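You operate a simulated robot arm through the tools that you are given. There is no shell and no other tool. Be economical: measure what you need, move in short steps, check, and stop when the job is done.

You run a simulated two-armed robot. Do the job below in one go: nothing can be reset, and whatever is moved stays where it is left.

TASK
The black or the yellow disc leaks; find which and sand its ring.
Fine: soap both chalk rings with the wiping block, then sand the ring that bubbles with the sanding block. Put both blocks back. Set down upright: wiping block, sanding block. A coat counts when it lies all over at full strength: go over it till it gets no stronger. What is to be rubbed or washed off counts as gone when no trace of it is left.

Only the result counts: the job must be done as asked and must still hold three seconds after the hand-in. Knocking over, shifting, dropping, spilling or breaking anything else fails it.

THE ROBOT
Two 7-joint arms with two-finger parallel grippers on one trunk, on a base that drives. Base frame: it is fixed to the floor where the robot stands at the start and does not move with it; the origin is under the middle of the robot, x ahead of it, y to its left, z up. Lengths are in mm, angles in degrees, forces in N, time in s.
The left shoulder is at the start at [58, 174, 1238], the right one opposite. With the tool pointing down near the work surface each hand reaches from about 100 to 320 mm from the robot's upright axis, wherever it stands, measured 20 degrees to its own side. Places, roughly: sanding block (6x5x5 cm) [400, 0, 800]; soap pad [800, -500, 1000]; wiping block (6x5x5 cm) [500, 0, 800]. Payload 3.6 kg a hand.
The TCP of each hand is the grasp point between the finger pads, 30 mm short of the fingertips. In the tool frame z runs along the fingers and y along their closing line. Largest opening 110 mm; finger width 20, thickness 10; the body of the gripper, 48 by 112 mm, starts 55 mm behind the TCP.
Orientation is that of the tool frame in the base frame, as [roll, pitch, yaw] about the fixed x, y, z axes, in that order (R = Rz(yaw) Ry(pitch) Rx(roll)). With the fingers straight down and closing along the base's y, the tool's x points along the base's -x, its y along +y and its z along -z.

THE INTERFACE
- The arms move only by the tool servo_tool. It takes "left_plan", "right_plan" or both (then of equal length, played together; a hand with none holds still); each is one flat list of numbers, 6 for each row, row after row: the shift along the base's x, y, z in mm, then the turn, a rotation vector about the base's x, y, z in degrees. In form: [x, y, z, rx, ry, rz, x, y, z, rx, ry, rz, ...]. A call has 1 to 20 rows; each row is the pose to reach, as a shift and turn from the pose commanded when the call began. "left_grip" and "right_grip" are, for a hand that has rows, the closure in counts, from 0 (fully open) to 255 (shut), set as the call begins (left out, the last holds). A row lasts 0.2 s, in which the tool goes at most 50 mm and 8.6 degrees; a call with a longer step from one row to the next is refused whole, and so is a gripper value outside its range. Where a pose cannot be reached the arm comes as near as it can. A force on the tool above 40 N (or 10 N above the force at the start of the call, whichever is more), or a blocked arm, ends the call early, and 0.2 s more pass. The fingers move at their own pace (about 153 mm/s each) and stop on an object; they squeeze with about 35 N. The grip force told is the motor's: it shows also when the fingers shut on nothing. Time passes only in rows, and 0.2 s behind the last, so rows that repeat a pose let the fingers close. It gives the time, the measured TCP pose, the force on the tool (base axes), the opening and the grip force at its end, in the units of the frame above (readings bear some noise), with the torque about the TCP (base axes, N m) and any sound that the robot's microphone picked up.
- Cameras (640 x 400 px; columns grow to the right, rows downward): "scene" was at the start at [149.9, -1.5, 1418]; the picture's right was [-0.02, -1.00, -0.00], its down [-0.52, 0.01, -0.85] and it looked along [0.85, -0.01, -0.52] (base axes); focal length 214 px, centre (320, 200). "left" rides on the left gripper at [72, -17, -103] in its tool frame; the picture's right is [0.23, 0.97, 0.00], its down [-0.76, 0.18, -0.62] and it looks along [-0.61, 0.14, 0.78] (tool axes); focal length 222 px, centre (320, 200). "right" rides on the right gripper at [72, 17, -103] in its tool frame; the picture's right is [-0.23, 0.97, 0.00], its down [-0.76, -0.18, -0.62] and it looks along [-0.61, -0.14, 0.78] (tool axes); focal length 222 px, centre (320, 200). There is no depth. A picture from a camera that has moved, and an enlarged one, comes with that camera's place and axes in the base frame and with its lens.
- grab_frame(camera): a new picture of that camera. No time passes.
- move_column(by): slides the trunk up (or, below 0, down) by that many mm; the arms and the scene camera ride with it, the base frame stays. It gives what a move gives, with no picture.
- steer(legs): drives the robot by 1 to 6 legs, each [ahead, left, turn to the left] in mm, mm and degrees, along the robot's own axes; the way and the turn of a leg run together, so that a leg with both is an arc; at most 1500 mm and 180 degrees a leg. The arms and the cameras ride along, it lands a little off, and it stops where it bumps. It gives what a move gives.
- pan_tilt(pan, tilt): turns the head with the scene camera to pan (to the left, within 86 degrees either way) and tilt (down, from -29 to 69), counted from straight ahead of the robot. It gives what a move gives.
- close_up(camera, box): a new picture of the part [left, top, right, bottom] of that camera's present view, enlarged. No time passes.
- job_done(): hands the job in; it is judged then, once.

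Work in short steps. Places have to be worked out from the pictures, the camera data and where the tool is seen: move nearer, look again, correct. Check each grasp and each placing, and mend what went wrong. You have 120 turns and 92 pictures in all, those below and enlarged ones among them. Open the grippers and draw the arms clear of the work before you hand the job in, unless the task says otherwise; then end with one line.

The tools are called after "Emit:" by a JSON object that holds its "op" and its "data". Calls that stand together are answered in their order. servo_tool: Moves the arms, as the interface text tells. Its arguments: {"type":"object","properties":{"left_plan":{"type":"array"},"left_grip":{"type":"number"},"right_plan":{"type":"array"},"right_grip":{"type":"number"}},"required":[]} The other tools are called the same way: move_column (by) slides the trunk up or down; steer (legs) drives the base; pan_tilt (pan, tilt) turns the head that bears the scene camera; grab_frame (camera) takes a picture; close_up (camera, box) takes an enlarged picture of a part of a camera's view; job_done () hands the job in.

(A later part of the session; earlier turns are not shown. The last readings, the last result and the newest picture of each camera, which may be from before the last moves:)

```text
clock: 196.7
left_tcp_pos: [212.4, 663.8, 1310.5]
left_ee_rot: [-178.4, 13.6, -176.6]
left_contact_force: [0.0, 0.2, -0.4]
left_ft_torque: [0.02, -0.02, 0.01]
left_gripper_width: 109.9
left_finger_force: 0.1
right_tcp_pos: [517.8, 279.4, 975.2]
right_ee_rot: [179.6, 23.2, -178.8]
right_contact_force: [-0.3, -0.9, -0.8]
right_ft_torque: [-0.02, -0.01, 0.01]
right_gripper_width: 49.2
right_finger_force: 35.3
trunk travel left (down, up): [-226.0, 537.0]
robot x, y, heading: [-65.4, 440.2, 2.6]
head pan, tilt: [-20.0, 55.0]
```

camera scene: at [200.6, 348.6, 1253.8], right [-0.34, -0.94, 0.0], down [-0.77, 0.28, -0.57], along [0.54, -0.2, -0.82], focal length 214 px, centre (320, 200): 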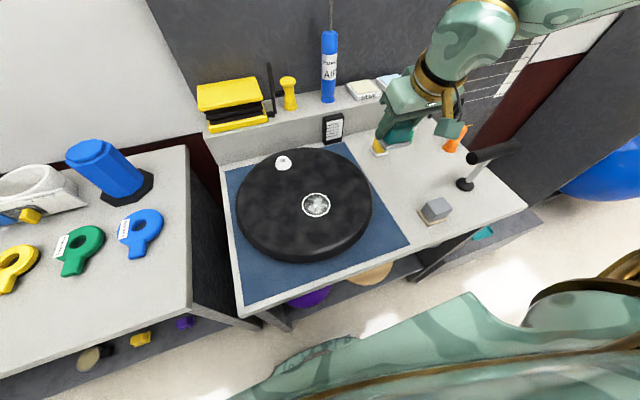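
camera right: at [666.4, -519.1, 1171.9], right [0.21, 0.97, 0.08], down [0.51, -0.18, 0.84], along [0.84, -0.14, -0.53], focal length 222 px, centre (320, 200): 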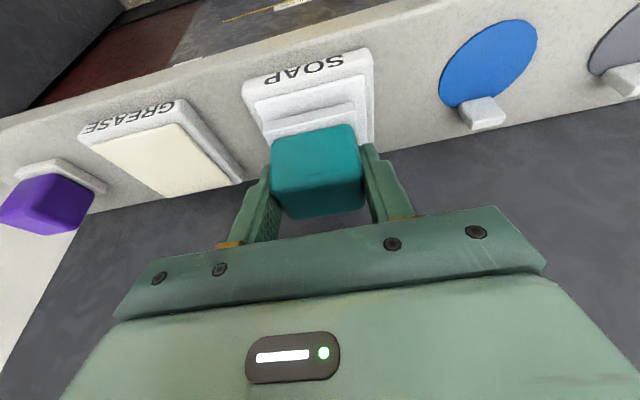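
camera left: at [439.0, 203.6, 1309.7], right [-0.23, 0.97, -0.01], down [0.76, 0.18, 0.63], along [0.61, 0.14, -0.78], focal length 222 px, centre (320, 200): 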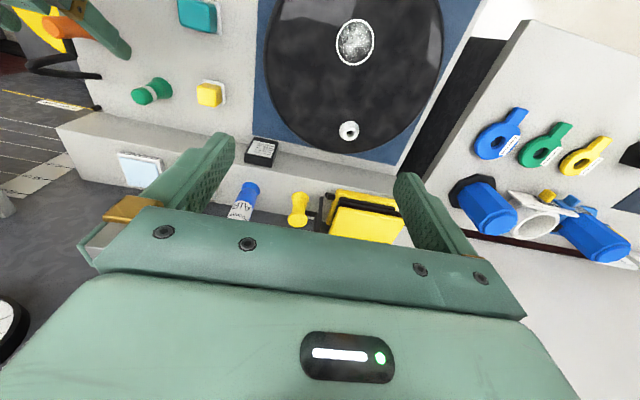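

Now hand over the black ring with pitch corrected to 20°, down to just above it.

Emit:
{"op": "servo_tool", "data": {"right_plan": [-35, -7, 0, -0.3, 1.5, 0, -67, -13, -10, -0.6, 3, 0, -67, -13, -40, -0.6, 3, 0, -67, -13, -65, -0.6, 3, 0, -67, -13, -76, -0.6, 3, 0, -67, -13, -78, -0.6, 3, 0]}}

Emit:
{"op": "grab_frame", "data": {"camera": "right"}}

```text
clock: 198.1
left_tcp_pos: [214.9, 663.9, 1308.9]
left_ee_rot: [-178.5, 13.7, -176.8]
left_contact_force: [0.3, 1.0, 0.1]
left_ft_torque: [0.03, 0.05, -0.01]
left_gripper_width: 110.0
left_finger_force: 0.0
right_tcp_pos: [451.3, 266.7, 895.2]
right_ee_rot: [-179.7, 20.1, -178.5]
right_contact_force: [-0.5, 0.0, -1.3]
right_ft_torque: [-0.01, -0.03, -0.01]
right_gripper_width: 49.5
right_finger_force: 34.6
trunk travel left (down, up): [-226.0, 537.0]
robot x, y, heading: [-70.3, 440.4, 2.0]
head pan, tilt: [-20.0, 55.0]
```

```text
31 pictures are left
camera right: at [347.6, 281.9, 967.5], right [0.19, 0.98, 0.07], down [0.5, -0.16, 0.85], along [0.84, -0.12, -0.53], focal length 222 px, centre (320, 200)
```

right: 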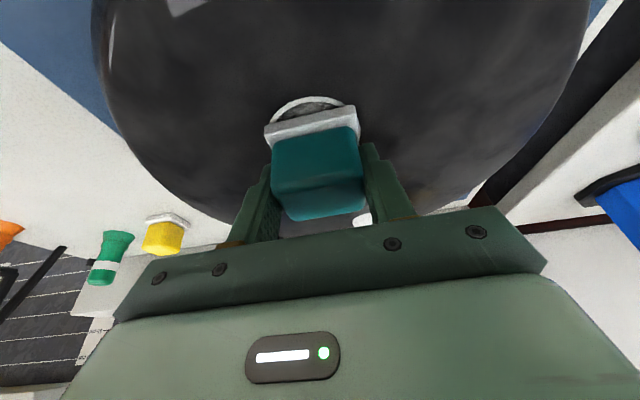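

Emit:
{"op": "servo_tool", "data": {"right_plan": [0, 0, -2, 0, 0, 0, 0, 0, -3, 0, 0, 0, 0, 0, -4, 0, 0, 0]}}

Emit:
{"op": "servo_tool", "data": {"right_plan": [0, 0, -1, 0, 0, 0, 0, 0, -1.5, 0, 0, 0]}}

```text
clock: 198.9
left_tcp_pos: [215.7, 664.6, 1310.2]
left_ee_rot: [-178.4, 13.7, -176.6]
left_contact_force: [-1.1, -0.2, 0.2]
left_ft_torque: [-0.02, 0.02, -0.01]
left_gripper_width: 109.8
left_finger_force: 0.0
right_tcp_pos: [450.8, 267.9, 893.7]
right_ee_rot: [-179.8, 20.1, -178.5]
right_contact_force: [-0.3, 0.5, -1.0]
right_ft_torque: [-0.01, -0.01, 0.0]
right_gripper_width: 49.2
right_finger_force: 34.8
trunk travel left (down, up): [-226.0, 537.0]
robot x, y, heading: [-72.2, 441.8, 2.3]
head pan, tilt: [-20.0, 55.0]
```

```text
clock: 199.5
left_tcp_pos: [214.4, 663.6, 1309.0]
left_ee_rot: [-178.3, 13.6, -176.7]
left_contact_force: [-0.8, -0.6, 0.3]
left_ft_torque: [0.02, 0.02, 0.03]
left_gripper_width: 110.1
left_finger_force: 0.0
right_tcp_pos: [451.8, 267.5, 891.9]
right_ee_rot: [-179.9, 20.3, -178.5]
right_contact_force: [1.5, -2.7, 7.1]
right_ft_torque: [0.04, 0.03, -0.03]
right_gripper_width: 49.2
right_finger_force: 34.8
trunk travel left (down, up): [-226.0, 537.0]
robot x, y, heading: [-69.6, 442.0, 2.2]
head pan, tilt: [-20.0, 55.0]
```

Flat contact at 7 N. I press slightly more and rub in loops over the ring.

Emit:
{"op": "servo_tool", "data": {"right_plan": [5, 0, -0.7, 0, 0, 0, 10, 0, -0.7, 0, 0, 0, 7, 7, -0.7, 0, 0, 0, 0, 10, -0.7, 0, 0, 0, -7, 7, -0.7, 0, 0, 0, -10, 0, -0.7, 0, 0, 0, -7, -7, -0.7, 0, 0, 0, 0, -10, -0.7, 0, 0, 0, 7, -7, -0.7, 0, 0, 0, 10, 0, -0.7, 0, 0, 0, 0, 0, -0.7, 0, 0, 0, -10, 0, -0.7, 0, 0, 0, 0, 0, -0.7, 0, 0, 0, 0, 10, -0.7, 0, 0, 0, 0, 0, -0.7, 0, 0, 0, 0, -10, -0.7, 0, 0, 0, 0, 0, -0.7, 0, 0, 0]}}

Emit:
{"op": "servo_tool", "data": {"right_plan": [0, 0, 25, 0, 0, 0, 0, 25, 60, 0, 0, 0, 0, 60, 90, 0, 0, 0, 0, 80, 110, 0, 0, 0]}}

Emit:
{"op": "close_up", "data": {"camera": "right", "box": [160, 0, 320, 100]}}

```text
clock: 202.5
left_tcp_pos: [211.1, 663.7, 1309.9]
left_ee_rot: [-178.4, 13.7, -176.8]
left_contact_force: [0.2, 0.3, 0.7]
left_ft_torque: [-0.01, -0.01, -0.02]
left_gripper_width: 110.0
left_finger_force: 0.0
right_tcp_pos: [448.0, 272.2, 891.4]
right_ee_rot: [-179.7, 20.1, -179.0]
right_contact_force: [-8.9, -8.1, 17.0]
right_ft_torque: [0.03, 0.22, 0.18]
right_gripper_width: 49.2
right_finger_force: 34.7
trunk travel left (down, up): [-226.0, 537.0]
robot x, y, heading: [-72.2, 442.5, 2.2]
head pan, tilt: [-20.0, 55.0]
stopped in row 15 (right hand): the force on the tool passed its limit at 46 N (the readings are from after the stop); the commanded pose is now the measured one
```

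```text
clock: 203.5
left_tcp_pos: [215.4, 662.4, 1309.0]
left_ee_rot: [-178.3, 13.7, -176.8]
left_contact_force: [-0.3, 0.0, -0.4]
left_ft_torque: [0.02, 0.0, 0.02]
left_gripper_width: 110.0
left_finger_force: 0.2
right_tcp_pos: [448.4, 347.0, 998.6]
right_ee_rot: [-179.6, 20.0, -178.8]
right_contact_force: [0.3, 0.1, -0.7]
right_ft_torque: [0.01, 0.01, 0.02]
right_gripper_width: 49.2
right_finger_force: 35.4
right hand out of reach, approached as far as the arm can: row 4
trunk travel left (down, up): [-226.0, 537.0]
robot x, y, heading: [-69.1, 442.4, 2.0]
head pan, tilt: [-20.0, 55.0]
```

```text
4.00 times, centred on (240, 50) of right
camera zoom: at [344.3, 364.0, 1070.0], right [0.2, 0.98, 0.07], down [0.51, -0.16, 0.85], along [0.84, -0.13, -0.53], focal length 888 px, centre (640, 800)
```

zoom: 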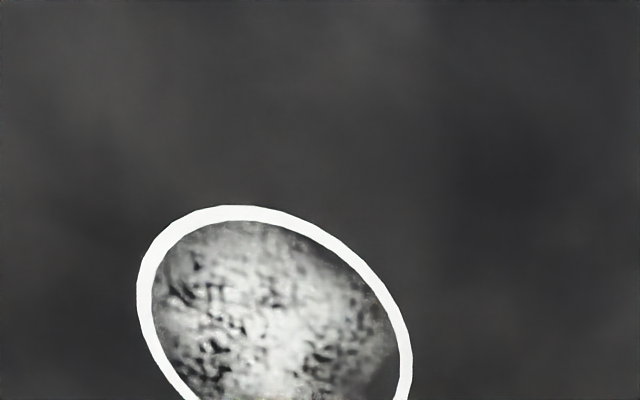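

I take a better-framed close-up of the whole ring.

Emit:
{"op": "close_up", "data": {"camera": "right", "box": [185, 40, 281, 120]}}

```text
5.00 times, centred on (233, 80) of right
camera zoom: at [344.3, 364.0, 1070.0], right [0.2, 0.98, 0.07], down [0.51, -0.16, 0.85], along [0.84, -0.13, -0.53], focal length 1111 px, centre (755, 800)
```

zoom: 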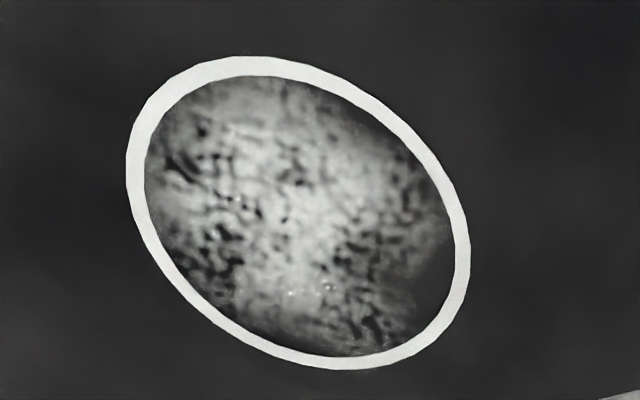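

Tiny bright dots appear at new places — possibly bubbles. I wait 2 s and look at the same crop to see whether they change.

Emit:
{"op": "servo_tool", "data": {"right_plan": [0, 0, 0, 0, 0, 0, 0, 0, 0, 0, 0, 0, 0, 0, 0, 0, 0, 0, 0, 0, 0, 0, 0, 0, 0, 0, 0, 0, 0, 0, 0, 0, 0, 0, 0, 0, 0, 0, 0, 0, 0, 0, 0, 0, 0, 0, 0, 0, 0, 0, 0, 0, 0, 0]}}

Emit:
{"op": "close_up", "data": {"camera": "right", "box": [185, 40, 281, 120]}}

```text
clock: 205.5
left_tcp_pos: [214.4, 662.9, 1309.3]
left_ee_rot: [-178.4, 13.6, -176.7]
left_contact_force: [0.7, -0.3, 0.7]
left_ft_torque: [0.0, 0.01, 0.03]
left_gripper_width: 110.2
left_finger_force: 0.0
right_tcp_pos: [447.5, 348.6, 997.5]
right_ee_rot: [-179.7, 19.9, -178.8]
right_contact_force: [0.8, -0.7, -1.1]
right_ft_torque: [0.01, -0.03, 0.0]
right_gripper_width: 49.2
right_finger_force: 34.9
trunk travel left (down, up): [-226.0, 537.0]
robot x, y, heading: [-69.8, 441.3, 2.1]
head pan, tilt: [-20.0, 55.0]
```

```text
5.00 times, centred on (233, 80) of right
camera zoom: at [344.0, 364.7, 1070.1], right [0.2, 0.98, 0.07], down [0.51, -0.16, 0.85], along [0.84, -0.13, -0.53], focal length 1111 px, centre (755, 800)
```

zoom: 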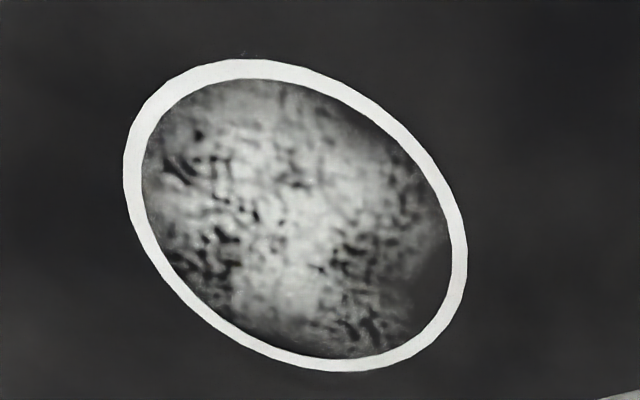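

Inconclusive. I inspect the block's underside again by tipping it toward the scene camera, aside from the disc.

Emit:
{"op": "servo_tool", "data": {"right_plan": [-10, -10, 20, 0, 8, 0, -20, -20, 40, 0, 16, 0, -40, -30, 60, 0, 24, 0, -60, -40, 75, 0, 32, 0, -80, -50, 90, 0, 40, 0, -100, -60, 100, 0, 48, 0, -120, -60, 110, 0, 56, 0, -130, -60, 110, 0, 62, 0, -130, -60, 110, 0, 62, 0]}}

Emit:
{"op": "pan_tilt", "data": {"pan": -30, "tilt": 35}}

Emit:
{"op": "grab_frame", "data": {"camera": "scene"}}

```text
clock: 207.5
left_tcp_pos: [214.5, 664.3, 1310.0]
left_ee_rot: [-178.4, 13.6, -176.8]
left_contact_force: [-0.1, -0.4, -0.8]
left_ft_torque: [-0.02, 0.0, -0.02]
left_gripper_width: 109.9
left_finger_force: 0.1
right_tcp_pos: [318.8, 286.0, 1110.0]
right_ee_rot: [179.0, -42.1, -178.5]
right_contact_force: [-0.7, 0.0, -0.2]
right_ft_torque: [-0.01, -0.01, 0.02]
right_gripper_width: 49.4
right_finger_force: 34.9
trunk travel left (down, up): [-226.0, 537.0]
robot x, y, heading: [-72.0, 443.6, 2.0]
head pan, tilt: [-20.0, 55.0]
```

```text
clock: 208.4
left_tcp_pos: [214.4, 662.8, 1310.4]
left_ee_rot: [-178.5, 13.6, -176.8]
left_contact_force: [0.1, 0.7, -0.3]
left_ft_torque: [0.01, -0.01, 0.03]
left_gripper_width: 110.1
left_finger_force: 0.1
right_tcp_pos: [319.3, 285.4, 1110.1]
right_ee_rot: [179.0, -42.1, -178.5]
right_contact_force: [0.3, -0.1, -0.2]
right_ft_torque: [-0.01, 0.01, 0.01]
right_gripper_width: 49.0
right_finger_force: 35.0
trunk travel left (down, up): [-226.0, 537.0]
robot x, y, heading: [-69.9, 443.3, 2.3]
head pan, tilt: [-30.0, 35.0]
```

```text
27 pictures are left
camera scene: at [121.2, 404.4, 1282.0], right [-0.47, -0.88, 0.0], down [-0.51, 0.27, -0.82], along [0.72, -0.38, -0.57], focal length 214 px, centre (320, 200)
```

scene: 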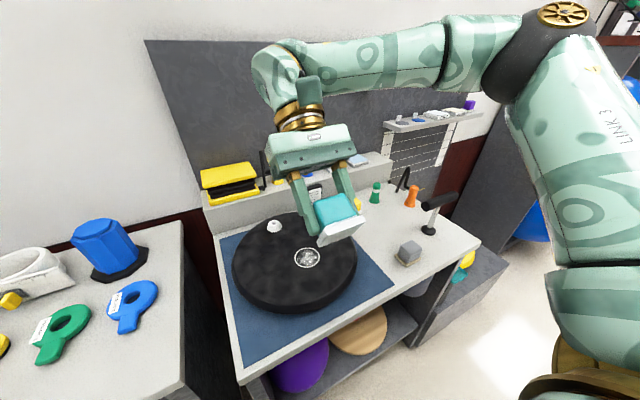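

Emit:
{"op": "close_up", "data": {"camera": "scene", "box": [285, 180, 381, 260]}}

```text
5.00 times, centred on (333, 220) of scene
camera zoom: at [121.2, 404.4, 1282.0], right [-0.47, -0.88, 0.0], down [-0.51, 0.27, -0.82], along [0.72, -0.38, -0.57], focal length 1072 px, centre (255, 100)
```

zoom: 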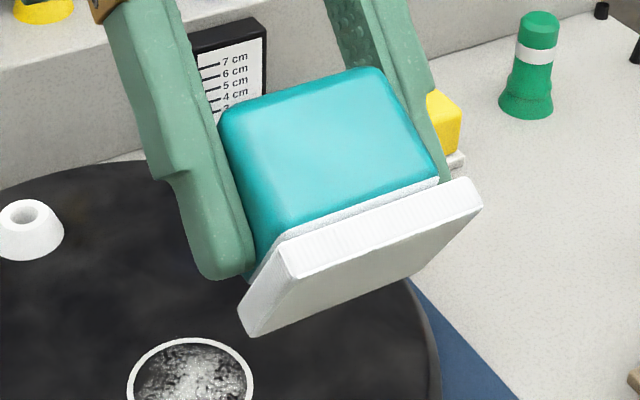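

The pad underside tells nothing. I check the black ring for live bubbling with two strong zooms a second apart.

Emit:
{"op": "close_up", "data": {"camera": "scene", "box": [289, 243, 325, 273]}}

Emit:
{"op": "servo_tool", "data": {"right_plan": [0, 0, 0, 0, 0, 0, 0, 0, 0, 0, 0, 0, 0, 0, 0, 0, 0, 0, 0, 0, 0, 0, 0, 0]}}

Emit:
{"op": "close_up", "data": {"camera": "scene", "box": [289, 243, 325, 273]}}

```text
13.33 times, centred on (307, 258) of scene
camera zoom: at [121.2, 404.4, 1282.0], right [-0.47, -0.88, 0.0], down [-0.51, 0.27, -0.82], along [0.72, -0.38, -0.57], focal length 2860 px, centre (493, -573)
```

zoom: 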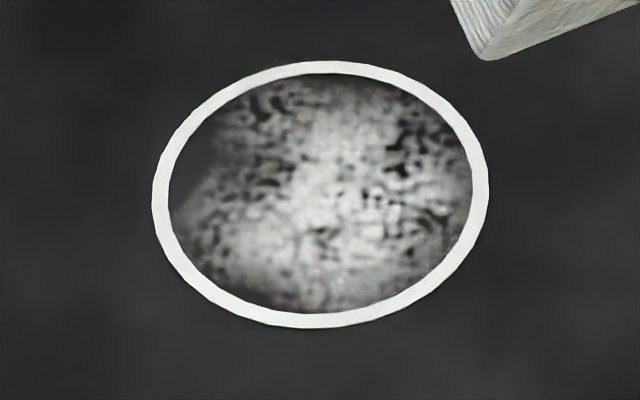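

```text
clock: 209.4
left_tcp_pos: [214.3, 662.9, 1309.6]
left_ee_rot: [-178.5, 13.6, -176.8]
left_contact_force: [0.3, 0.3, -0.5]
left_ft_torque: [-0.02, 0.05, -0.01]
left_gripper_width: 110.0
left_finger_force: 0.0
right_tcp_pos: [319.1, 287.1, 1109.1]
right_ee_rot: [179.0, -42.1, -178.4]
right_contact_force: [-0.1, 0.8, -0.7]
right_ft_torque: [0.02, 0.01, 0.0]
right_gripper_width: 49.2
right_finger_force: 35.2
trunk travel left (down, up): [-226.0, 537.0]
robot x, y, heading: [-73.0, 444.4, 2.2]
head pan, tilt: [-30.0, 35.0]
```

```text
13.33 times, centred on (307, 258) of scene
camera zoom: at [121.2, 404.4, 1282.1], right [-0.47, -0.88, 0.0], down [-0.51, 0.27, -0.82], along [0.72, -0.38, -0.57], focal length 2860 px, centre (493, -573)
```

zoom: 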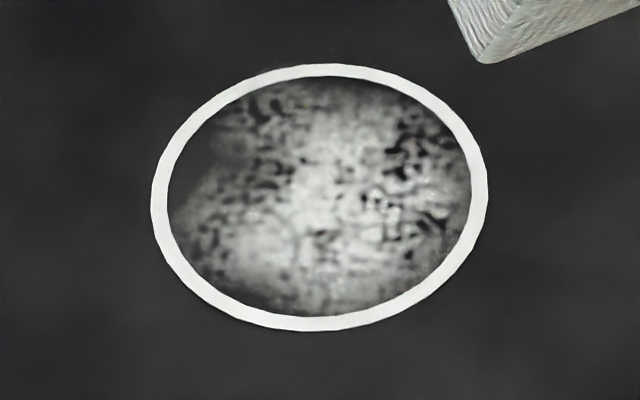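

Bright specks change from frame to frame on the black ring, which may be bubbling. I move to the block stand and compare with the yellow ring in the same manner.

Emit:
{"op": "servo_tool", "data": {"right_plan": [10, 10, -10, 0, -8, 0, 20, 20, -20, 0, -16, 0, 40, 30, -30, 0, -24, 0, 60, 30, -40, 0, -32, 0, 80, 30, -50, 0, -40, 0, 90, 30, -60, 0, -48, 0, 90, 30, -70, 0, -56, 0, 90, 30, -75, 0, -62.3, 0, 90, 30, -75, 0, -62.3, 0]}}

Emit:
{"op": "steer", "data": {"legs": [[0, 0, -2.1], [0, -330, 0], [100, 0, 0]]}}

Emit:
{"op": "pan_tilt", "data": {"pan": -60, "tilt": 45}}

Emit:
{"op": "grab_frame", "data": {"camera": "scene"}}

```text
clock: 211.4
left_tcp_pos: [214.2, 663.5, 1309.9]
left_ee_rot: [-178.4, 13.6, -176.7]
left_contact_force: [0.2, -1.1, -0.3]
left_ft_torque: [-0.01, 0.0, 0.0]
left_gripper_width: 109.9
left_finger_force: 0.0
right_tcp_pos: [407.8, 316.4, 1035.2]
right_ee_rot: [-179.7, 20.2, -178.8]
right_contact_force: [0.3, -0.7, -0.7]
right_ft_torque: [0.0, 0.0, -0.01]
right_gripper_width: 49.1
right_finger_force: 34.2
trunk travel left (down, up): [-226.0, 537.0]
robot x, y, heading: [-71.1, 441.5, 2.2]
head pan, tilt: [-30.0, 35.0]
```

```text
clock: 214.7
left_tcp_pos: [323.8, 322.8, 1308.6]
left_ee_rot: [-178.4, 13.6, -178.9]
left_contact_force: [0.3, 0.0, -0.2]
left_ft_torque: [-0.01, 0.05, -0.02]
left_gripper_width: 110.1
left_finger_force: 0.2
right_tcp_pos: [504.8, -31.6, 1035.1]
right_ee_rot: [-179.6, 20.0, 179.1]
right_contact_force: [0.1, 0.2, 0.2]
right_ft_torque: [0.02, 0.03, 0.0]
right_gripper_width: 49.1
right_finger_force: 34.5
trunk travel left (down, up): [-226.0, 537.0]
robot x, y, heading: [29.8, 109.3, -0.0]
head pan, tilt: [-30.0, 35.0]
```

```text
clock: 215.6
left_tcp_pos: [323.0, 321.8, 1310.4]
left_ee_rot: [-178.4, 13.6, -179.0]
left_contact_force: [-0.1, 0.7, -0.9]
left_ft_torque: [0.03, 0.02, 0.01]
left_gripper_width: 110.1
left_finger_force: 0.0
right_tcp_pos: [503.0, -31.9, 1034.5]
right_ee_rot: [-179.6, 20.2, 179.1]
right_contact_force: [-0.9, -0.4, 0.0]
right_ft_torque: [-0.03, -0.01, -0.04]
right_gripper_width: 49.3
right_finger_force: 35.0
trunk travel left (down, up): [-226.0, 537.0]
robot x, y, heading: [28.8, 108.3, 0.2]
head pan, tilt: [-60.0, 45.0]
```

```text
23 pictures are left
camera scene: at [184.6, 40.7, 1267.2], right [-0.87, -0.5, 0.0], down [-0.35, 0.61, -0.71], along [0.35, -0.61, -0.71], focal length 214 px, centre (320, 200)
```

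scene: 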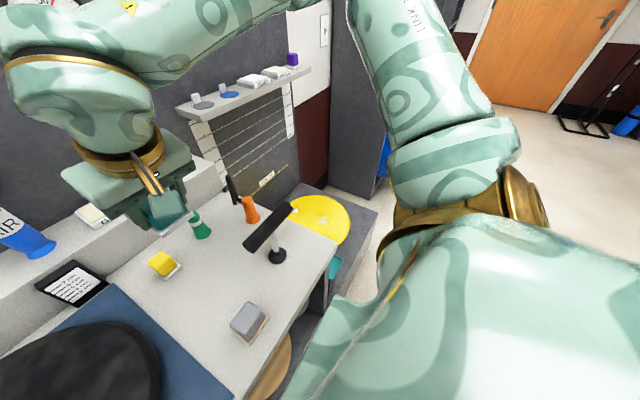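

The yellow ring lies at pixel (323,221) here. Two zooms in sequence for comparison.

Emit:
{"op": "close_up", "data": {"camera": "scene", "box": [308, 209, 338, 234]}}

Emit:
{"op": "servo_tool", "data": {"right_plan": [0, 0, 0, 0, 0, 0, 0, 0, 0, 0, 0, 0, 0, 0, 0, 0, 0, 0, 0, 0, 0, 0, 0, 0]}}

Emit:
{"op": "close_up", "data": {"camera": "scene", "box": [308, 209, 338, 234]}}

```text
16.00 times, centred on (323, 222) of scene
camera zoom: at [184.6, 40.7, 1267.2], right [-0.87, -0.5, 0.0], down [-0.35, 0.61, -0.71], along [0.35, -0.61, -0.71], focal length 3432 px, centre (272, -144)
```

zoom: 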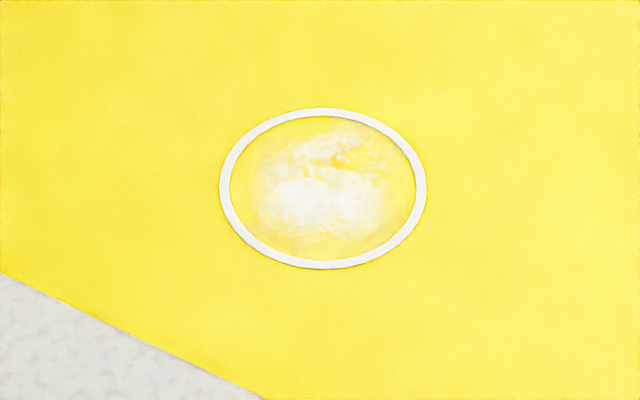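

```text
clock: 216.6
left_tcp_pos: [322.8, 321.9, 1308.1]
left_ee_rot: [-178.4, 13.6, -179.1]
left_contact_force: [-0.6, -0.2, -0.4]
left_ft_torque: [-0.03, 0.0, -0.03]
left_gripper_width: 110.2
left_finger_force: 0.1
right_tcp_pos: [503.5, -30.9, 1035.2]
right_ee_rot: [-179.6, 20.2, 179.0]
right_contact_force: [0.2, 0.2, -0.9]
right_ft_torque: [-0.02, -0.01, 0.0]
right_gripper_width: 49.2
right_finger_force: 34.7
trunk travel left (down, up): [-226.0, 537.0]
robot x, y, heading: [29.9, 108.2, -0.0]
head pan, tilt: [-60.0, 45.0]
```

```text
16.00 times, centred on (323, 222) of scene
camera zoom: at [184.4, 40.7, 1267.3], right [-0.87, -0.5, 0.0], down [-0.35, 0.61, -0.71], along [0.35, -0.61, -0.71], focal length 3432 px, centre (272, -144)
```

zoom: 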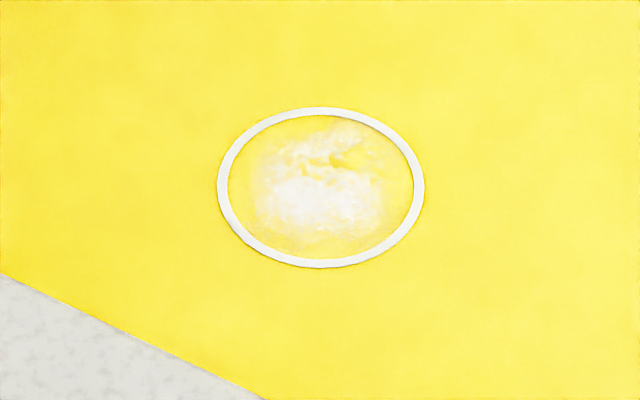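

The evidence is still weak, so I go over the black ring once more, longer and with wider strokes, with the block that was flatly loaded. I drive back and come down to light contact.

Emit:
{"op": "steer", "data": {"legs": [[-100, 0, 0], [0, 332, 0]]}}

Emit:
{"op": "servo_tool", "data": {"right_plan": [0, 0, 0, 0, 0, 0, 0, 0, 0, 0, 0, 0]}}

```text
clock: 219.6
left_tcp_pos: [227.6, 655.0, 1308.9]
left_ee_rot: [-178.3, 13.6, -179.2]
left_contact_force: [0.2, -0.3, 0.2]
left_ft_torque: [-0.04, -0.02, 0.03]
left_gripper_width: 110.0
left_finger_force: 0.0
right_tcp_pos: [407.0, 300.4, 1035.2]
right_ee_rot: [-179.6, 20.2, 178.8]
right_contact_force: [-0.3, -0.3, -1.5]
right_ft_torque: [0.02, 0.01, -0.02]
right_gripper_width: 49.1
right_finger_force: 34.7
trunk travel left (down, up): [-226.0, 537.0]
robot x, y, heading: [-67.6, 442.4, -0.3]
head pan, tilt: [-60.0, 45.0]
```

```text
clock: 220.2
left_tcp_pos: [225.7, 653.1, 1309.9]
left_ee_rot: [-178.4, 13.7, -179.1]
left_contact_force: [0.8, 0.4, -0.6]
left_ft_torque: [0.01, -0.02, 0.03]
left_gripper_width: 109.8
left_finger_force: 0.0
right_tcp_pos: [405.6, 299.7, 1035.7]
right_ee_rot: [-179.6, 20.2, 178.9]
right_contact_force: [-0.2, 0.2, 0.3]
right_ft_torque: [0.0, 0.02, 0.03]
right_gripper_width: 49.3
right_finger_force: 34.6
trunk travel left (down, up): [-226.0, 537.0]
robot x, y, heading: [-69.4, 445.7, -0.2]
head pan, tilt: [-60.0, 45.0]
```

Emit:
{"op": "servo_tool", "data": {"right_plan": [20, -15, -40, 0, 0, 0, 44, -33, -80, 0, 0, 0, 44, -33, -115, 0, 0, 0, 44, -33, -135, 0, 0, 0, 44, -33, -141, 0, 0, 0, 44, -33, -143, 0, 0, 0, 44, -33, -144.5, 0, 0, 0]}}

Emit:
{"op": "servo_tool", "data": {"right_plan": [8, 0, -0.5, 0, 0, 0, 16, 0, -0.5, 0, 0, 0, 8, 0, -0.5, 0, 0, 0, 0, 0, -0.5, 0, 0, 0, -8, 0, -0.5, 0, 0, 0, -16, 0, -0.5, 0, 0, 0, -8, 0, -0.5, 0, 0, 0, 0, 0, -0.5, 0, 0, 0, 0, 8, -0.5, 0, 0, 0, 0, 16, -0.5, 0, 0, 0, 0, 8, -0.5, 0, 0, 0, 0, 0, -0.5, 0, 0, 0, 0, -8, -0.5, 0, 0, 0, 0, -16, -0.5, 0, 0, 0, 0, -8, -0.5, 0, 0, 0, 0, 0, -0.5, 0, 0, 0]}}

```text
clock: 221.8
left_tcp_pos: [225.7, 653.1, 1310.3]
left_ee_rot: [-178.4, 13.6, -179.2]
left_contact_force: [-0.1, -0.9, 0.1]
left_ft_torque: [-0.01, -0.01, 0.02]
left_gripper_width: 110.0
left_finger_force: 0.0
right_tcp_pos: [450.1, 266.4, 894.2]
right_ee_rot: [-179.7, 20.5, 178.7]
right_contact_force: [2.1, -2.4, 16.7]
right_ft_torque: [0.22, 0.21, 0.0]
right_gripper_width: 49.3
right_finger_force: 35.4
trunk travel left (down, up): [-226.0, 537.0]
robot x, y, heading: [-68.4, 442.3, -0.3]
head pan, tilt: [-60.0, 45.0]
```

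```text
clock: 223.5
left_tcp_pos: [221.8, 653.2, 1310.6]
left_ee_rot: [-178.4, 13.8, -179.3]
left_contact_force: [0.4, -1.2, -0.3]
left_ft_torque: [0.01, 0.01, 0.02]
left_gripper_width: 110.0
left_finger_force: 0.1
right_tcp_pos: [437.0, 266.2, 892.5]
right_ee_rot: [-179.8, 19.8, 178.6]
right_contact_force: [-18.2, -1.0, 26.0]
right_ft_torque: [0.03, 0.06, -0.03]
right_gripper_width: 49.5
right_finger_force: 35.1
trunk travel left (down, up): [-226.0, 537.0]
robot x, y, heading: [-66.6, 443.4, -0.4]
head pan, tilt: [-60.0, 45.0]
stopped in row 8 (right hand): the force on the tool passed its limit at 44 N (the readings are from after the stop); the commanded pose is now the measured one
```

Contact is flat; I ease 0.8 mm to lower friction and continue wide strokes.

Emit:
{"op": "servo_tool", "data": {"right_plan": [5, 0, 0.8, 0, 0, 0, 13, 0, 0.8, 0, 0, 0, 21, 0, 0.8, 0, 0, 0, 29, 0, 0.8, 0, 0, 0, 21, 8, 0.8, 0, 0, 0, 13, 16, 0.8, 0, 0, 0, 5, 8, 0.8, 0, 0, 0, -3, 0, 0.8, 0, 0, 0, 5, -8, 0.8, 0, 0, 0, 13, -16, 0.8, 0, 0, 0, 21, -8, 0.8, 0, 0, 0, 29, 0, 0.8, 0, 0, 0, 13, 0, 0.8, 0, 0, 0, 13, 8, 0.8, 0, 0, 0, 13, 16, 0.8, 0, 0, 0, 13, 4, 0.8, 0, 0, 0, 13, -8, 0.8, 0, 0, 0, 13, -16, 0.8, 0, 0, 0, 13, 0, 0.8, 0, 0, 0]}}

Emit:
{"op": "servo_tool", "data": {"right_plan": [0, 0, 25, 0, 0, 0, 0, 25, 55, 0, 0, 0, 0, 50, 80, 0, 0, 0, 0, 60, 110, 0, 0, 0]}}

Emit:
{"op": "grab_frame", "data": {"camera": "right"}}

```text
clock: 224.8
left_tcp_pos: [224.7, 651.9, 1309.1]
left_ee_rot: [-178.5, 13.6, -179.4]
left_contact_force: [-0.2, -0.6, -0.1]
left_ft_torque: [-0.03, -0.01, -0.04]
left_gripper_width: 109.9
left_finger_force: 0.0
right_tcp_pos: [462.6, 273.5, 893.2]
right_ee_rot: [-179.5, 20.2, 178.1]
right_contact_force: [-4.2, -7.4, 10.6]
right_ft_torque: [0.0, 0.14, 0.05]
right_gripper_width: 49.2
right_finger_force: 35.1
trunk travel left (down, up): [-226.0, 537.0]
robot x, y, heading: [-69.5, 443.8, -0.2]
head pan, tilt: [-60.0, 45.0]
stopped in row 6 (right hand): the force on the tool passed its limit at 44 N (the readings are from after the stop); the commanded pose is now the measured one
```

```text
clock: 225.8
left_tcp_pos: [227.0, 652.2, 1309.2]
left_ee_rot: [-178.4, 13.6, -179.3]
left_contact_force: [0.7, -0.5, -0.2]
left_ft_torque: [0.0, 0.02, 0.01]
left_gripper_width: 110.1
left_finger_force: 0.0
right_tcp_pos: [462.5, 319.9, 972.3]
right_ee_rot: [-179.5, 20.2, 178.2]
right_contact_force: [-0.5, 0.4, 0.4]
right_ft_torque: [-0.02, -0.02, 0.02]
right_gripper_width: 49.3
right_finger_force: 35.0
right hand out of reach, approached as far as the arm can: row 3, 4
trunk travel left (down, up): [-226.0, 537.0]
robot x, y, heading: [-67.8, 445.6, -0.1]
head pan, tilt: [-60.0, 45.0]
```

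```text
20 pictures are left
camera right: at [360.0, 341.7, 1042.6], right [0.25, 0.97, 0.07], down [0.49, -0.19, 0.85], along [0.83, -0.17, -0.52], focal length 222 px, centre (320, 200)
```

right: 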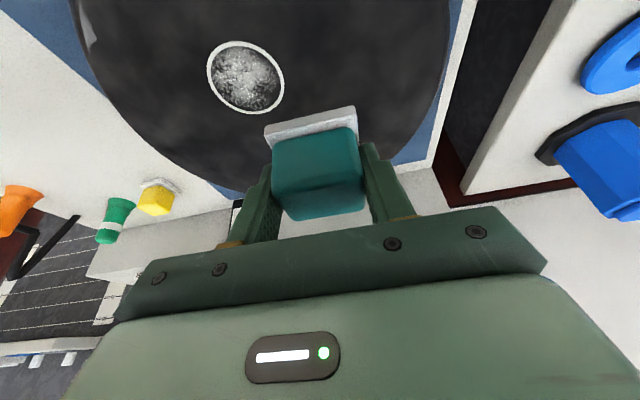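

Emit:
{"op": "close_up", "data": {"camera": "right", "box": [198, 37, 294, 117]}}

```text
5.00 times, centred on (246, 77) of right
camera zoom: at [360.0, 341.7, 1042.6], right [0.25, 0.97, 0.07], down [0.49, -0.19, 0.85], along [0.83, -0.17, -0.52], focal length 1111 px, centre (690, 815)
```

zoom: 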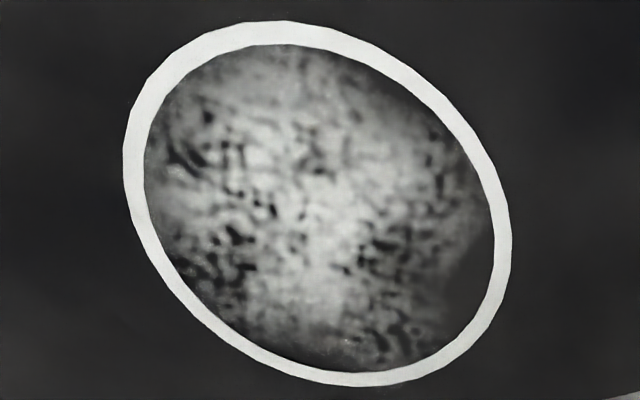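

Still nothing conclusive but small specks that come and go on black only. I'll reload soap flatly once more, re-soap yellow thoroughly and inspect it close up to decide. First raise, drive to the soap shelf and turn.

Emit:
{"op": "servo_tool", "data": {"right_plan": [20, -20, 20, 0, 0, 0, 40, -30, 30, 0, 0, 0]}}

Emit:
{"op": "move_column", "data": {"by": 170}}

Emit:
{"op": "steer", "data": {"legs": [[85, 0, 0], [0, -895, 0], [0, 0, 45]]}}

```text
clock: 226.4
left_tcp_pos: [228.1, 652.3, 1309.6]
left_ee_rot: [-178.4, 13.5, -179.5]
left_contact_force: [-0.1, 0.6, 0.0]
left_ft_torque: [-0.03, -0.01, 0.0]
left_gripper_width: 110.0
left_finger_force: 0.0
right_tcp_pos: [505.0, 289.0, 1003.7]
right_ee_rot: [-179.5, 20.2, 178.2]
right_contact_force: [-0.8, 0.0, -0.8]
right_ft_torque: [0.0, 0.03, -0.01]
right_gripper_width: 49.3
right_finger_force: 35.1
trunk travel left (down, up): [-226.0, 537.0]
robot x, y, heading: [-68.8, 443.8, -0.5]
head pan, tilt: [-60.0, 45.0]
```

```text
clock: 228.3
left_tcp_pos: [227.4, 651.4, 1479.2]
left_ee_rot: [-178.5, 13.5, -179.4]
left_contact_force: [-0.5, 0.8, -0.6]
left_ft_torque: [0.02, 0.01, 0.03]
left_gripper_width: 109.9
left_finger_force: 0.1
right_tcp_pos: [476.9, 289.1, 1222.1]
right_ee_rot: [-179.7, 25.9, 178.2]
right_contact_force: [-0.7, 0.0, 0.4]
right_ft_torque: [0.03, 0.02, 0.01]
right_gripper_width: 49.4
right_finger_force: 35.0
trunk travel left (down, up): [-396.0, 367.0]
robot x, y, heading: [-67.6, 441.6, -0.5]
head pan, tilt: [-60.0, 45.0]
```

```text
clock: 235.8
left_tcp_pos: [67.2, -93.8, 1480.0]
left_ee_rot: [-178.4, 13.6, -132.9]
left_contact_force: [-0.1, 0.6, -0.3]
left_ft_torque: [-0.03, -0.02, -0.01]
left_gripper_width: 109.6
left_finger_force: 0.1
right_tcp_pos: [502.7, -163.1, 1223.0]
right_ee_rot: [-179.7, 25.8, -135.3]
right_contact_force: [-0.7, 0.6, -1.1]
right_ft_torque: [-0.01, 0.02, 0.0]
right_gripper_width: 49.2
right_finger_force: 35.0
trunk travel left (down, up): [-396.0, 367.0]
robot x, y, heading: [13.7, -454.2, 46.0]
head pan, tilt: [-60.0, 45.0]
```

Emit:
{"op": "servo_tool", "data": {"right_plan": [12, -41, 0, 0, 0, -6, 24, -83, 0, 0, 0, -12, 36, -124, 0, 0, 0, -18, 48, -166, 0, 0, 0, -24, 60, -207, -5, 0, 0, -30, 72, -249, -10, 0, 0, -36, 84, -290, -15, 0, 0, -42, 95, -332, -20, 0, 0, -44.7, 105, -373, -30, 0, 0, -44.7]}}

Emit:
{"op": "servo_tool", "data": {"right_plan": [40, 0, -10, 0, 3, 0, 80, 0, -20, 0, 5.6, 0, 120, 0, -40, 0, 5.6, 0, 160, 0, -60, 0, 5.6, 0, 160, 0, -85, 0, 5.6, 0, 160, 0, -96, 0, 5.6, 0, 160, 0, -99, 0, 5.6, 0, 160, 0, -101, 0, 5.6, 0]}}

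```text
clock: 237.8
left_tcp_pos: [66.8, -95.4, 1480.2]
left_ee_rot: [-178.5, 13.6, -133.0]
left_contact_force: [0.2, -0.1, 0.1]
left_ft_torque: [0.02, 0.0, -0.02]
left_gripper_width: 109.9
left_finger_force: 0.1
right_tcp_pos: [606.1, -538.6, 1193.8]
right_ee_rot: [-179.9, 25.9, 179.9]
right_contact_force: [-1.0, 0.5, -0.6]
right_ft_torque: [0.06, 0.01, 0.02]
right_gripper_width: 49.5
right_finger_force: 35.4
trunk travel left (down, up): [-396.0, 367.0]
robot x, y, heading: [13.1, -449.5, 45.9]
head pan, tilt: [-60.0, 45.0]
```

```text
clock: 239.6
left_tcp_pos: [66.6, -94.1, 1479.2]
left_ee_rot: [-178.3, 13.6, -132.9]
left_contact_force: [0.5, 0.0, 0.2]
left_ft_torque: [-0.02, 0.01, 0.03]
left_gripper_width: 109.8
left_finger_force: 0.1
right_tcp_pos: [767.5, -534.7, 1092.7]
right_ee_rot: [-179.7, 20.3, 179.8]
right_contact_force: [-0.3, -0.1, 0.5]
right_ft_torque: [-0.02, 0.02, 0.02]
right_gripper_width: 49.5
right_finger_force: 35.1
trunk travel left (down, up): [-396.0, 367.0]
robot x, y, heading: [13.8, -455.0, 46.0]
head pan, tilt: [-60.0, 45.0]
```

I press, dwell and rub on the soap, then lift and retract.

Emit:
{"op": "servo_tool", "data": {"right_plan": [0, 0, -1.5, 0, 0, 0, 0, 0, -3, 0, 0, 0, 0, 0, -3, 0, 0, 0, 0, 0, -3, 0, 0, 0, 0, 0, -3, 0, 0, 0, 0, 0, -3, 0, 0, 0]}}

Emit:
{"op": "servo_tool", "data": {"right_plan": [6, 0, 0, 0, 0, 0, -6, 0, 0, 0, 0, 0, 6, 0, 0, 0, 0, 0, -6, 0, 0, 0, 0, 0, 0, 6, 0, 0, 0, 0, 0, -6, 0, 0, 0, 0, 0, 6, 0, 0, 0, 0, 0, 0, 0, 0, 0, 0, 0, 0, 0, 0, 0, 0, 0, 0, 0, 0, 0, 0]}}

Emit:
{"op": "servo_tool", "data": {"right_plan": [0, 0, 25, 0, 0, 0, 0, 0, 65, 0, 0, 0, -40, 0, 85, 0, 0, 0, -85, 0, 85, 0, 0, 0, -130, 0, 85, 0, 0, 0, -175, 0, 85, 0, 0, 0, -205, 10, 85, 0, 0, 0]}}

Emit:
{"op": "steer", "data": {"legs": [[0, 0, -45.5], [-75, 0, 0], [0, 100, 0]]}}

```text
clock: 241.0
left_tcp_pos: [65.9, -93.9, 1479.9]
left_ee_rot: [-178.4, 13.6, -132.8]
left_contact_force: [-0.5, -0.1, -0.5]
left_ft_torque: [0.03, 0.0, 0.03]
left_gripper_width: 110.2
left_finger_force: 0.1
right_tcp_pos: [765.8, -534.3, 1089.7]
right_ee_rot: [-179.7, 20.5, 179.9]
right_contact_force: [4.3, -0.8, 17.1]
right_ft_torque: [0.36, 0.02, -0.05]
right_gripper_width: 49.2
right_finger_force: 34.6
trunk travel left (down, up): [-396.0, 367.0]
robot x, y, heading: [16.6, -452.6, 45.9]
head pan, tilt: [-60.0, 45.0]
```

```text
clock: 243.2
left_tcp_pos: [64.4, -93.1, 1479.3]
left_ee_rot: [-178.4, 13.6, -132.9]
left_contact_force: [-0.7, 0.1, -0.2]
left_ft_torque: [-0.03, -0.01, 0.0]
left_gripper_width: 109.6
left_finger_force: 0.1
right_tcp_pos: [767.4, -536.3, 1091.7]
right_ee_rot: [-179.7, 20.4, 180.0]
right_contact_force: [-2.4, 3.9, 11.7]
right_ft_torque: [0.44, 0.12, 0.06]
right_gripper_width: 49.3
right_finger_force: 35.1
trunk travel left (down, up): [-396.0, 367.0]
robot x, y, heading: [14.2, -451.5, 46.2]
head pan, tilt: [-60.0, 45.0]
```

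```text
clock: 244.8
left_tcp_pos: [66.5, -93.0, 1480.2]
left_ee_rot: [-178.4, 13.6, -132.9]
left_contact_force: [0.4, -0.6, 0.3]
left_ft_torque: [0.0, 0.0, -0.01]
left_gripper_width: 110.1
left_finger_force: 0.0
right_tcp_pos: [563.4, -524.4, 1173.8]
right_ee_rot: [-179.7, 20.3, -180.0]
right_contact_force: [-0.2, -1.4, -0.1]
right_ft_torque: [0.0, -0.02, -0.04]
right_gripper_width: 49.6
right_finger_force: 34.6
trunk travel left (down, up): [-396.0, 367.0]
robot x, y, heading: [17.3, -451.4, 46.1]
head pan, tilt: [-60.0, 45.0]
```

```text
clock: 248.7
left_tcp_pos: [233.3, -141.1, 1479.6]
left_ee_rot: [-178.4, 13.6, -179.0]
left_contact_force: [0.4, 0.6, -0.2]
left_ft_torque: [-0.05, 0.0, 0.0]
left_gripper_width: 110.0
left_finger_force: 0.0
right_tcp_pos: [268.8, -796.0, 1173.7]
right_ee_rot: [-179.6, 20.3, 133.9]
right_contact_force: [0.2, 0.3, -0.8]
right_ft_torque: [0.03, 0.01, -0.01]
right_gripper_width: 49.2
right_finger_force: 35.0
trunk travel left (down, up): [-396.0, 367.0]
robot x, y, heading: [-60.2, -350.9, 0.0]
head pan, tilt: [-60.0, 45.0]
```

Loaded. Swing over the yellow ring, lower the column, and descend to just above it.

Emit:
{"op": "servo_tool", "data": {"right_plan": [26, 27, 0, 0, 0, 6, 52, 54, 0, 0, 0, 12, 78, 82, 0, 0, 0, 18, 104, 109, 0, 0, 0, 24, 131, 137, -5, 0, 0, 30, 157, 164, -10, 0, 0, 36, 183, 192, -15, 0, 0, 42, 210, 220, -20, 0, 0, 46, 236, 247, -24, 0, 0, 46, 236, 247, -24, 0, 0, 46]}}

Emit:
{"op": "move_column", "data": {"by": -393}}

Emit:
{"op": "servo_tool", "data": {"right_plan": [0, 0, -48, 0, 0, 0, 0, 0, -96, 0, 0, 0, 0, 0, -144, 0, 0, 0, 0, 0, -190, 0, 0, 0, 0, 0, -225, 0, 0, 0, 0, 0, -240, 0, 0, 0]}}

Emit:
{"op": "grab_frame", "data": {"camera": "right"}}

```text
clock: 250.9
left_tcp_pos: [232.9, -142.0, 1479.7]
left_ee_rot: [-178.5, 13.7, -179.0]
left_contact_force: [0.5, 0.1, 1.1]
left_ft_torque: [0.01, 0.0, -0.02]
left_gripper_width: 110.2
left_finger_force: 0.0
right_tcp_pos: [504.5, -552.7, 1151.7]
right_ee_rot: [-179.7, 20.3, 179.9]
right_contact_force: [-0.4, -0.6, -1.4]
right_ft_torque: [0.0, -0.01, 0.01]
right_gripper_width: 49.5
right_finger_force: 35.3
trunk travel left (down, up): [-396.0, 367.0]
robot x, y, heading: [-60.5, -351.8, -0.0]
head pan, tilt: [-60.0, 45.0]
```

```text
clock: 254.7
left_tcp_pos: [374.5, -141.3, 1021.4]
left_ee_rot: [-178.6, -2.6, -178.9]
left_contact_force: [-0.7, 0.2, 0.7]
left_ft_torque: [0.01, 0.0, 0.06]
left_gripper_width: 109.9
left_finger_force: 0.0
right_tcp_pos: [505.3, -550.1, 758.3]
right_ee_rot: [-179.8, 20.3, 179.9]
right_contact_force: [-0.6, 1.0, 0.4]
right_ft_torque: [0.01, 0.0, -0.01]
right_gripper_width: 49.3
right_finger_force: 35.3
trunk travel left (down, up): [-3.0, 760.0]
robot x, y, heading: [-54.6, -354.1, -0.1]
head pan, tilt: [-60.0, 45.0]
```

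```text
clock: 256.1
left_tcp_pos: [376.1, -141.3, 1021.4]
left_ee_rot: [-178.6, -2.5, -178.9]
left_contact_force: [-1.5, 0.4, -0.3]
left_ft_torque: [0.0, -0.01, 0.0]
left_gripper_width: 109.8
left_finger_force: 0.1
right_tcp_pos: [504.3, -550.4, 517.7]
right_ee_rot: [-179.8, 20.3, 179.8]
right_contact_force: [-0.1, -0.2, -0.5]
right_ft_torque: [0.0, -0.03, 0.01]
right_gripper_width: 49.4
right_finger_force: 35.1
trunk travel left (down, up): [-3.0, 760.0]
robot x, y, heading: [-61.1, -353.9, -0.1]
head pan, tilt: [-60.0, 45.0]
```

```text
18 pictures are left
camera right: at [401.6, -530.5, 588.1], right [0.22, 0.97, 0.07], down [0.5, -0.18, 0.85], along [0.84, -0.15, -0.52], focal length 222 px, centre (320, 200)
```

right: 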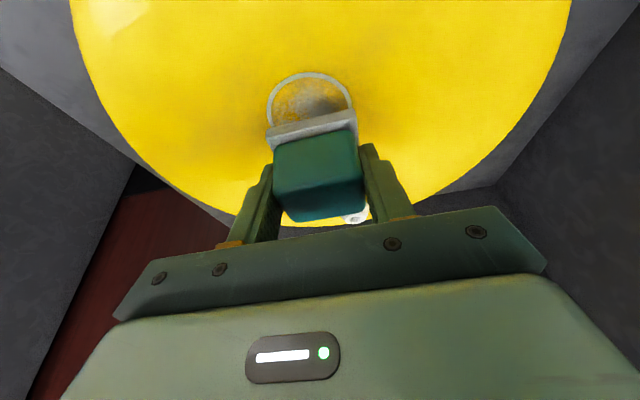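

Aligned; I make contact and rub with wide strokes (in two calls with modest pressure).

Emit:
{"op": "servo_tool", "data": {"right_plan": [3, 5, -15, 0, 0, 0, 3, 5, -24, 0, 0, 0, 3, 5, -28, 0, 0, 0, 3, 5, -30, 0, 0, 0, 3, 5, -31, 0, 0, 0, 3, 5, -31.5, 0, 0, 0]}}

Emit:
{"op": "servo_tool", "data": {"right_plan": [8, 0, -0.5, 0, 0, 0, 15, 0, -0.5, 0, 0, 0, 8, 0, -0.5, 0, 0, 0, 0, 0, -0.5, 0, 0, 0, -8, 0, -0.5, 0, 0, 0, -15, 0, -0.5, 0, 0, 0, -8, 8, -0.5, 0, 0, 0, 0, 15, -0.5, 0, 0, 0, 8, 8, -0.5, 0, 0, 0, 15, 0, -0.5, 0, 0, 0, 8, -8, -0.5, 0, 0, 0, 0, -15, -0.5, 0, 0, 0, -8, -8, -0.5, 0, 0, 0, 0, 0, -0.5, 0, 0, 0, 0, 8, -0.5, 0, 0, 0, 0, 15, -0.5, 0, 0, 0, 0, 0, -0.5, 0, 0, 0, 0, -15, -0.5, 0, 0, 0, 0, 0, -0.5, 0, 0, 0]}}

```text
clock: 257.5
left_tcp_pos: [374.0, -141.3, 1021.0]
left_ee_rot: [-178.5, -2.7, -178.9]
left_contact_force: [-0.3, 0.0, 0.9]
left_ft_torque: [0.0, -0.03, -0.02]
left_gripper_width: 110.2
left_finger_force: 0.2
right_tcp_pos: [507.2, -544.5, 486.6]
right_ee_rot: [-179.8, 20.4, 179.8]
right_contact_force: [3.0, -0.5, 13.1]
right_ft_torque: [0.29, 0.03, -0.1]
right_gripper_width: 49.4
right_finger_force: 34.9
trunk travel left (down, up): [-3.0, 760.0]
robot x, y, heading: [-60.3, -351.1, 0.5]
head pan, tilt: [-60.0, 45.0]
```

```text
clock: 259.1
left_tcp_pos: [374.2, -142.6, 1021.8]
left_ee_rot: [-178.6, -2.5, -179.1]
left_contact_force: [0.6, 0.2, -0.1]
left_ft_torque: [-0.03, -0.01, -0.03]
left_gripper_width: 110.2
left_finger_force: 0.1
right_tcp_pos: [494.6, -545.1, 486.9]
right_ee_rot: [-179.4, 20.4, 179.6]
right_contact_force: [-8.9, -4.3, 24.2]
right_ft_torque: [0.52, 0.25, 0.2]
right_gripper_width: 49.2
right_finger_force: 34.6
trunk travel left (down, up): [-3.0, 760.0]
robot x, y, heading: [-62.8, -349.7, -0.1]
head pan, tilt: [-60.0, 45.0]
stopped in row 7 (right hand): the force on the tool passed its limit at 45 N (the readings are from after the stop); the commanded pose is now the measured one
```

Emit:
{"op": "servo_tool", "data": {"right_plan": [6, 4, 1, 0.7, 0, 0, 12, 10, 1, 0.7, 0, 0, 12, 14, 1, 0.7, 0, 0, 20, 7, 1, 0.7, 0, 0, 26, 0, 1, 0.7, 0, 0, 20, -7, 1, 0.7, 0, 0, 12, -14, 1, 0.7, 0, 0, 6, -7, 1, 0.7, 0, 0, -2, 0, 1, 0.7, 0, 0, 12, 0, 1, 0.7, 0, 0, 26, 0, 1, 0.7, 0, 0, 12, 0, 1, 0.7, 0, 0, 12, 14, 1, 0.7, 0, 0, 12, 0, 1, 0.7, 0, 0, 12, -14, 1, 0.7, 0, 0, 12, 0, 1, 0.7, 0, 0]}}

Emit:
{"op": "servo_tool", "data": {"right_plan": [0, 0, 25, 0, 0, 0, 10, 25, 50, 0, 0, 0, 20, 50, 75, 0, 0, 0, 30, 80, 100, 0, 0, 0]}}

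Emit:
{"op": "grab_frame", "data": {"camera": "right"}}

```text
clock: 259.6
left_tcp_pos: [374.5, -143.0, 1021.7]
left_ee_rot: [-178.5, -2.5, -179.2]
left_contact_force: [-1.2, 0.2, -0.5]
left_ft_torque: [0.02, -0.02, 0.0]
left_gripper_width: 110.2
left_finger_force: 0.0
right_tcp_pos: [500.2, -540.3, 486.8]
right_ee_rot: [-180.0, 19.9, 179.0]
right_contact_force: [-6.8, -0.6, 19.0]
right_ft_torque: [-0.01, -0.12, -0.03]
right_gripper_width: 49.2
right_finger_force: 35.3
trunk travel left (down, up): [-3.0, 760.0]
robot x, y, heading: [-60.6, -351.1, -0.1]
head pan, tilt: [-60.0, 45.0]
stopped in row 2 (right hand): the force on the tool passed its limit at 47 N (the readings are from after the stop); the commanded pose is now the measured one
```

```text
clock: 260.6
left_tcp_pos: [375.6, -142.7, 1021.6]
left_ee_rot: [-178.6, -2.7, -179.1]
left_contact_force: [0.3, 0.9, -0.3]
left_ft_torque: [-0.02, 0.01, -0.01]
left_gripper_width: 110.1
left_finger_force: 0.0
right_tcp_pos: [526.1, -476.5, 573.0]
right_ee_rot: [-180.0, 19.9, 179.1]
right_contact_force: [-0.9, 0.2, -1.4]
right_ft_torque: [0.02, 0.04, 0.03]
right_gripper_width: 49.5
right_finger_force: 35.3
right hand out of reach, approached as far as the arm can: row 4
trunk travel left (down, up): [-3.0, 760.0]
robot x, y, heading: [-62.6, -356.0, -0.2]
head pan, tilt: [-60.0, 45.0]
```

```text
17 pictures are left
camera right: at [423.2, -456.8, 644.4], right [0.23, 0.97, 0.07], down [0.5, -0.18, 0.85], along [0.83, -0.16, -0.53], focal length 222 px, centre (320, 200)
```

right: 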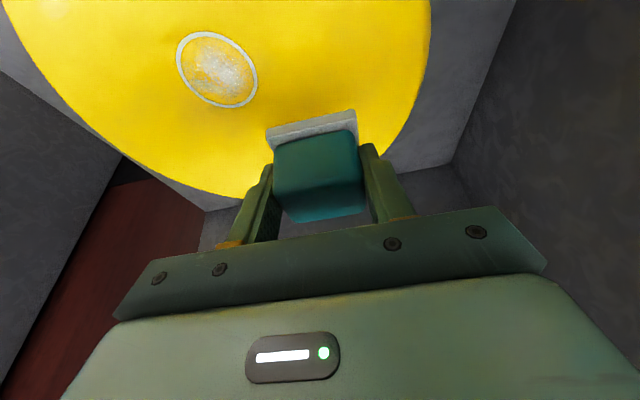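

Emit:
{"op": "close_up", "data": {"camera": "right", "box": [169, 30, 265, 110]}}

Emit:
{"op": "servo_tool", "data": {"right_plan": [0, 0, 0, 0, 0, 0, 0, 0, 0, 0, 0, 0, 0, 0, 0, 0, 0, 0]}}

Emit:
{"op": "close_up", "data": {"camera": "right", "box": [169, 30, 265, 110]}}

```text
5.00 times, centred on (217, 70) of right
camera zoom: at [423.2, -456.8, 644.4], right [0.23, 0.97, 0.07], down [0.5, -0.18, 0.85], along [0.83, -0.16, -0.53], focal length 1111 px, centre (835, 850)
```

zoom: 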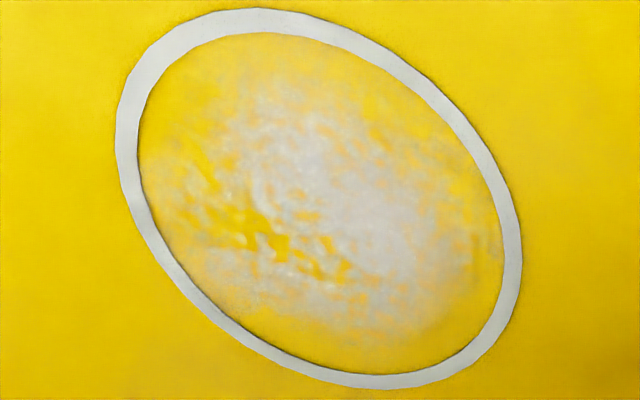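

```text
clock: 261.4
left_tcp_pos: [376.2, -143.4, 1020.6]
left_ee_rot: [-178.6, -2.6, -179.1]
left_contact_force: [-0.4, 0.0, 0.6]
left_ft_torque: [0.0, 0.01, 0.0]
left_gripper_width: 109.9
left_finger_force: 0.0
right_tcp_pos: [526.2, -476.8, 571.6]
right_ee_rot: [-179.9, 19.9, 179.1]
right_contact_force: [-0.6, 0.4, -0.8]
right_ft_torque: [0.0, -0.01, 0.02]
right_gripper_width: 49.4
right_finger_force: 35.4
trunk travel left (down, up): [-3.0, 760.0]
robot x, y, heading: [-60.5, -349.2, -0.3]
head pan, tilt: [-60.0, 45.0]
```

```text
5.00 times, centred on (217, 70) of right
camera zoom: at [423.2, -456.8, 644.1], right [0.23, 0.97, 0.07], down [0.5, -0.18, 0.85], along [0.83, -0.16, -0.53], focal length 1111 px, centre (835, 850)
```

zoom: 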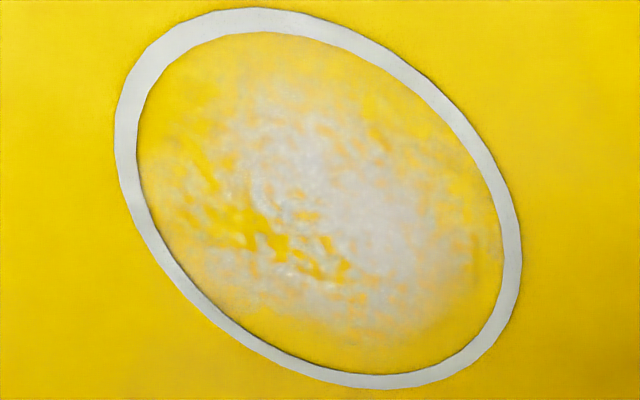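

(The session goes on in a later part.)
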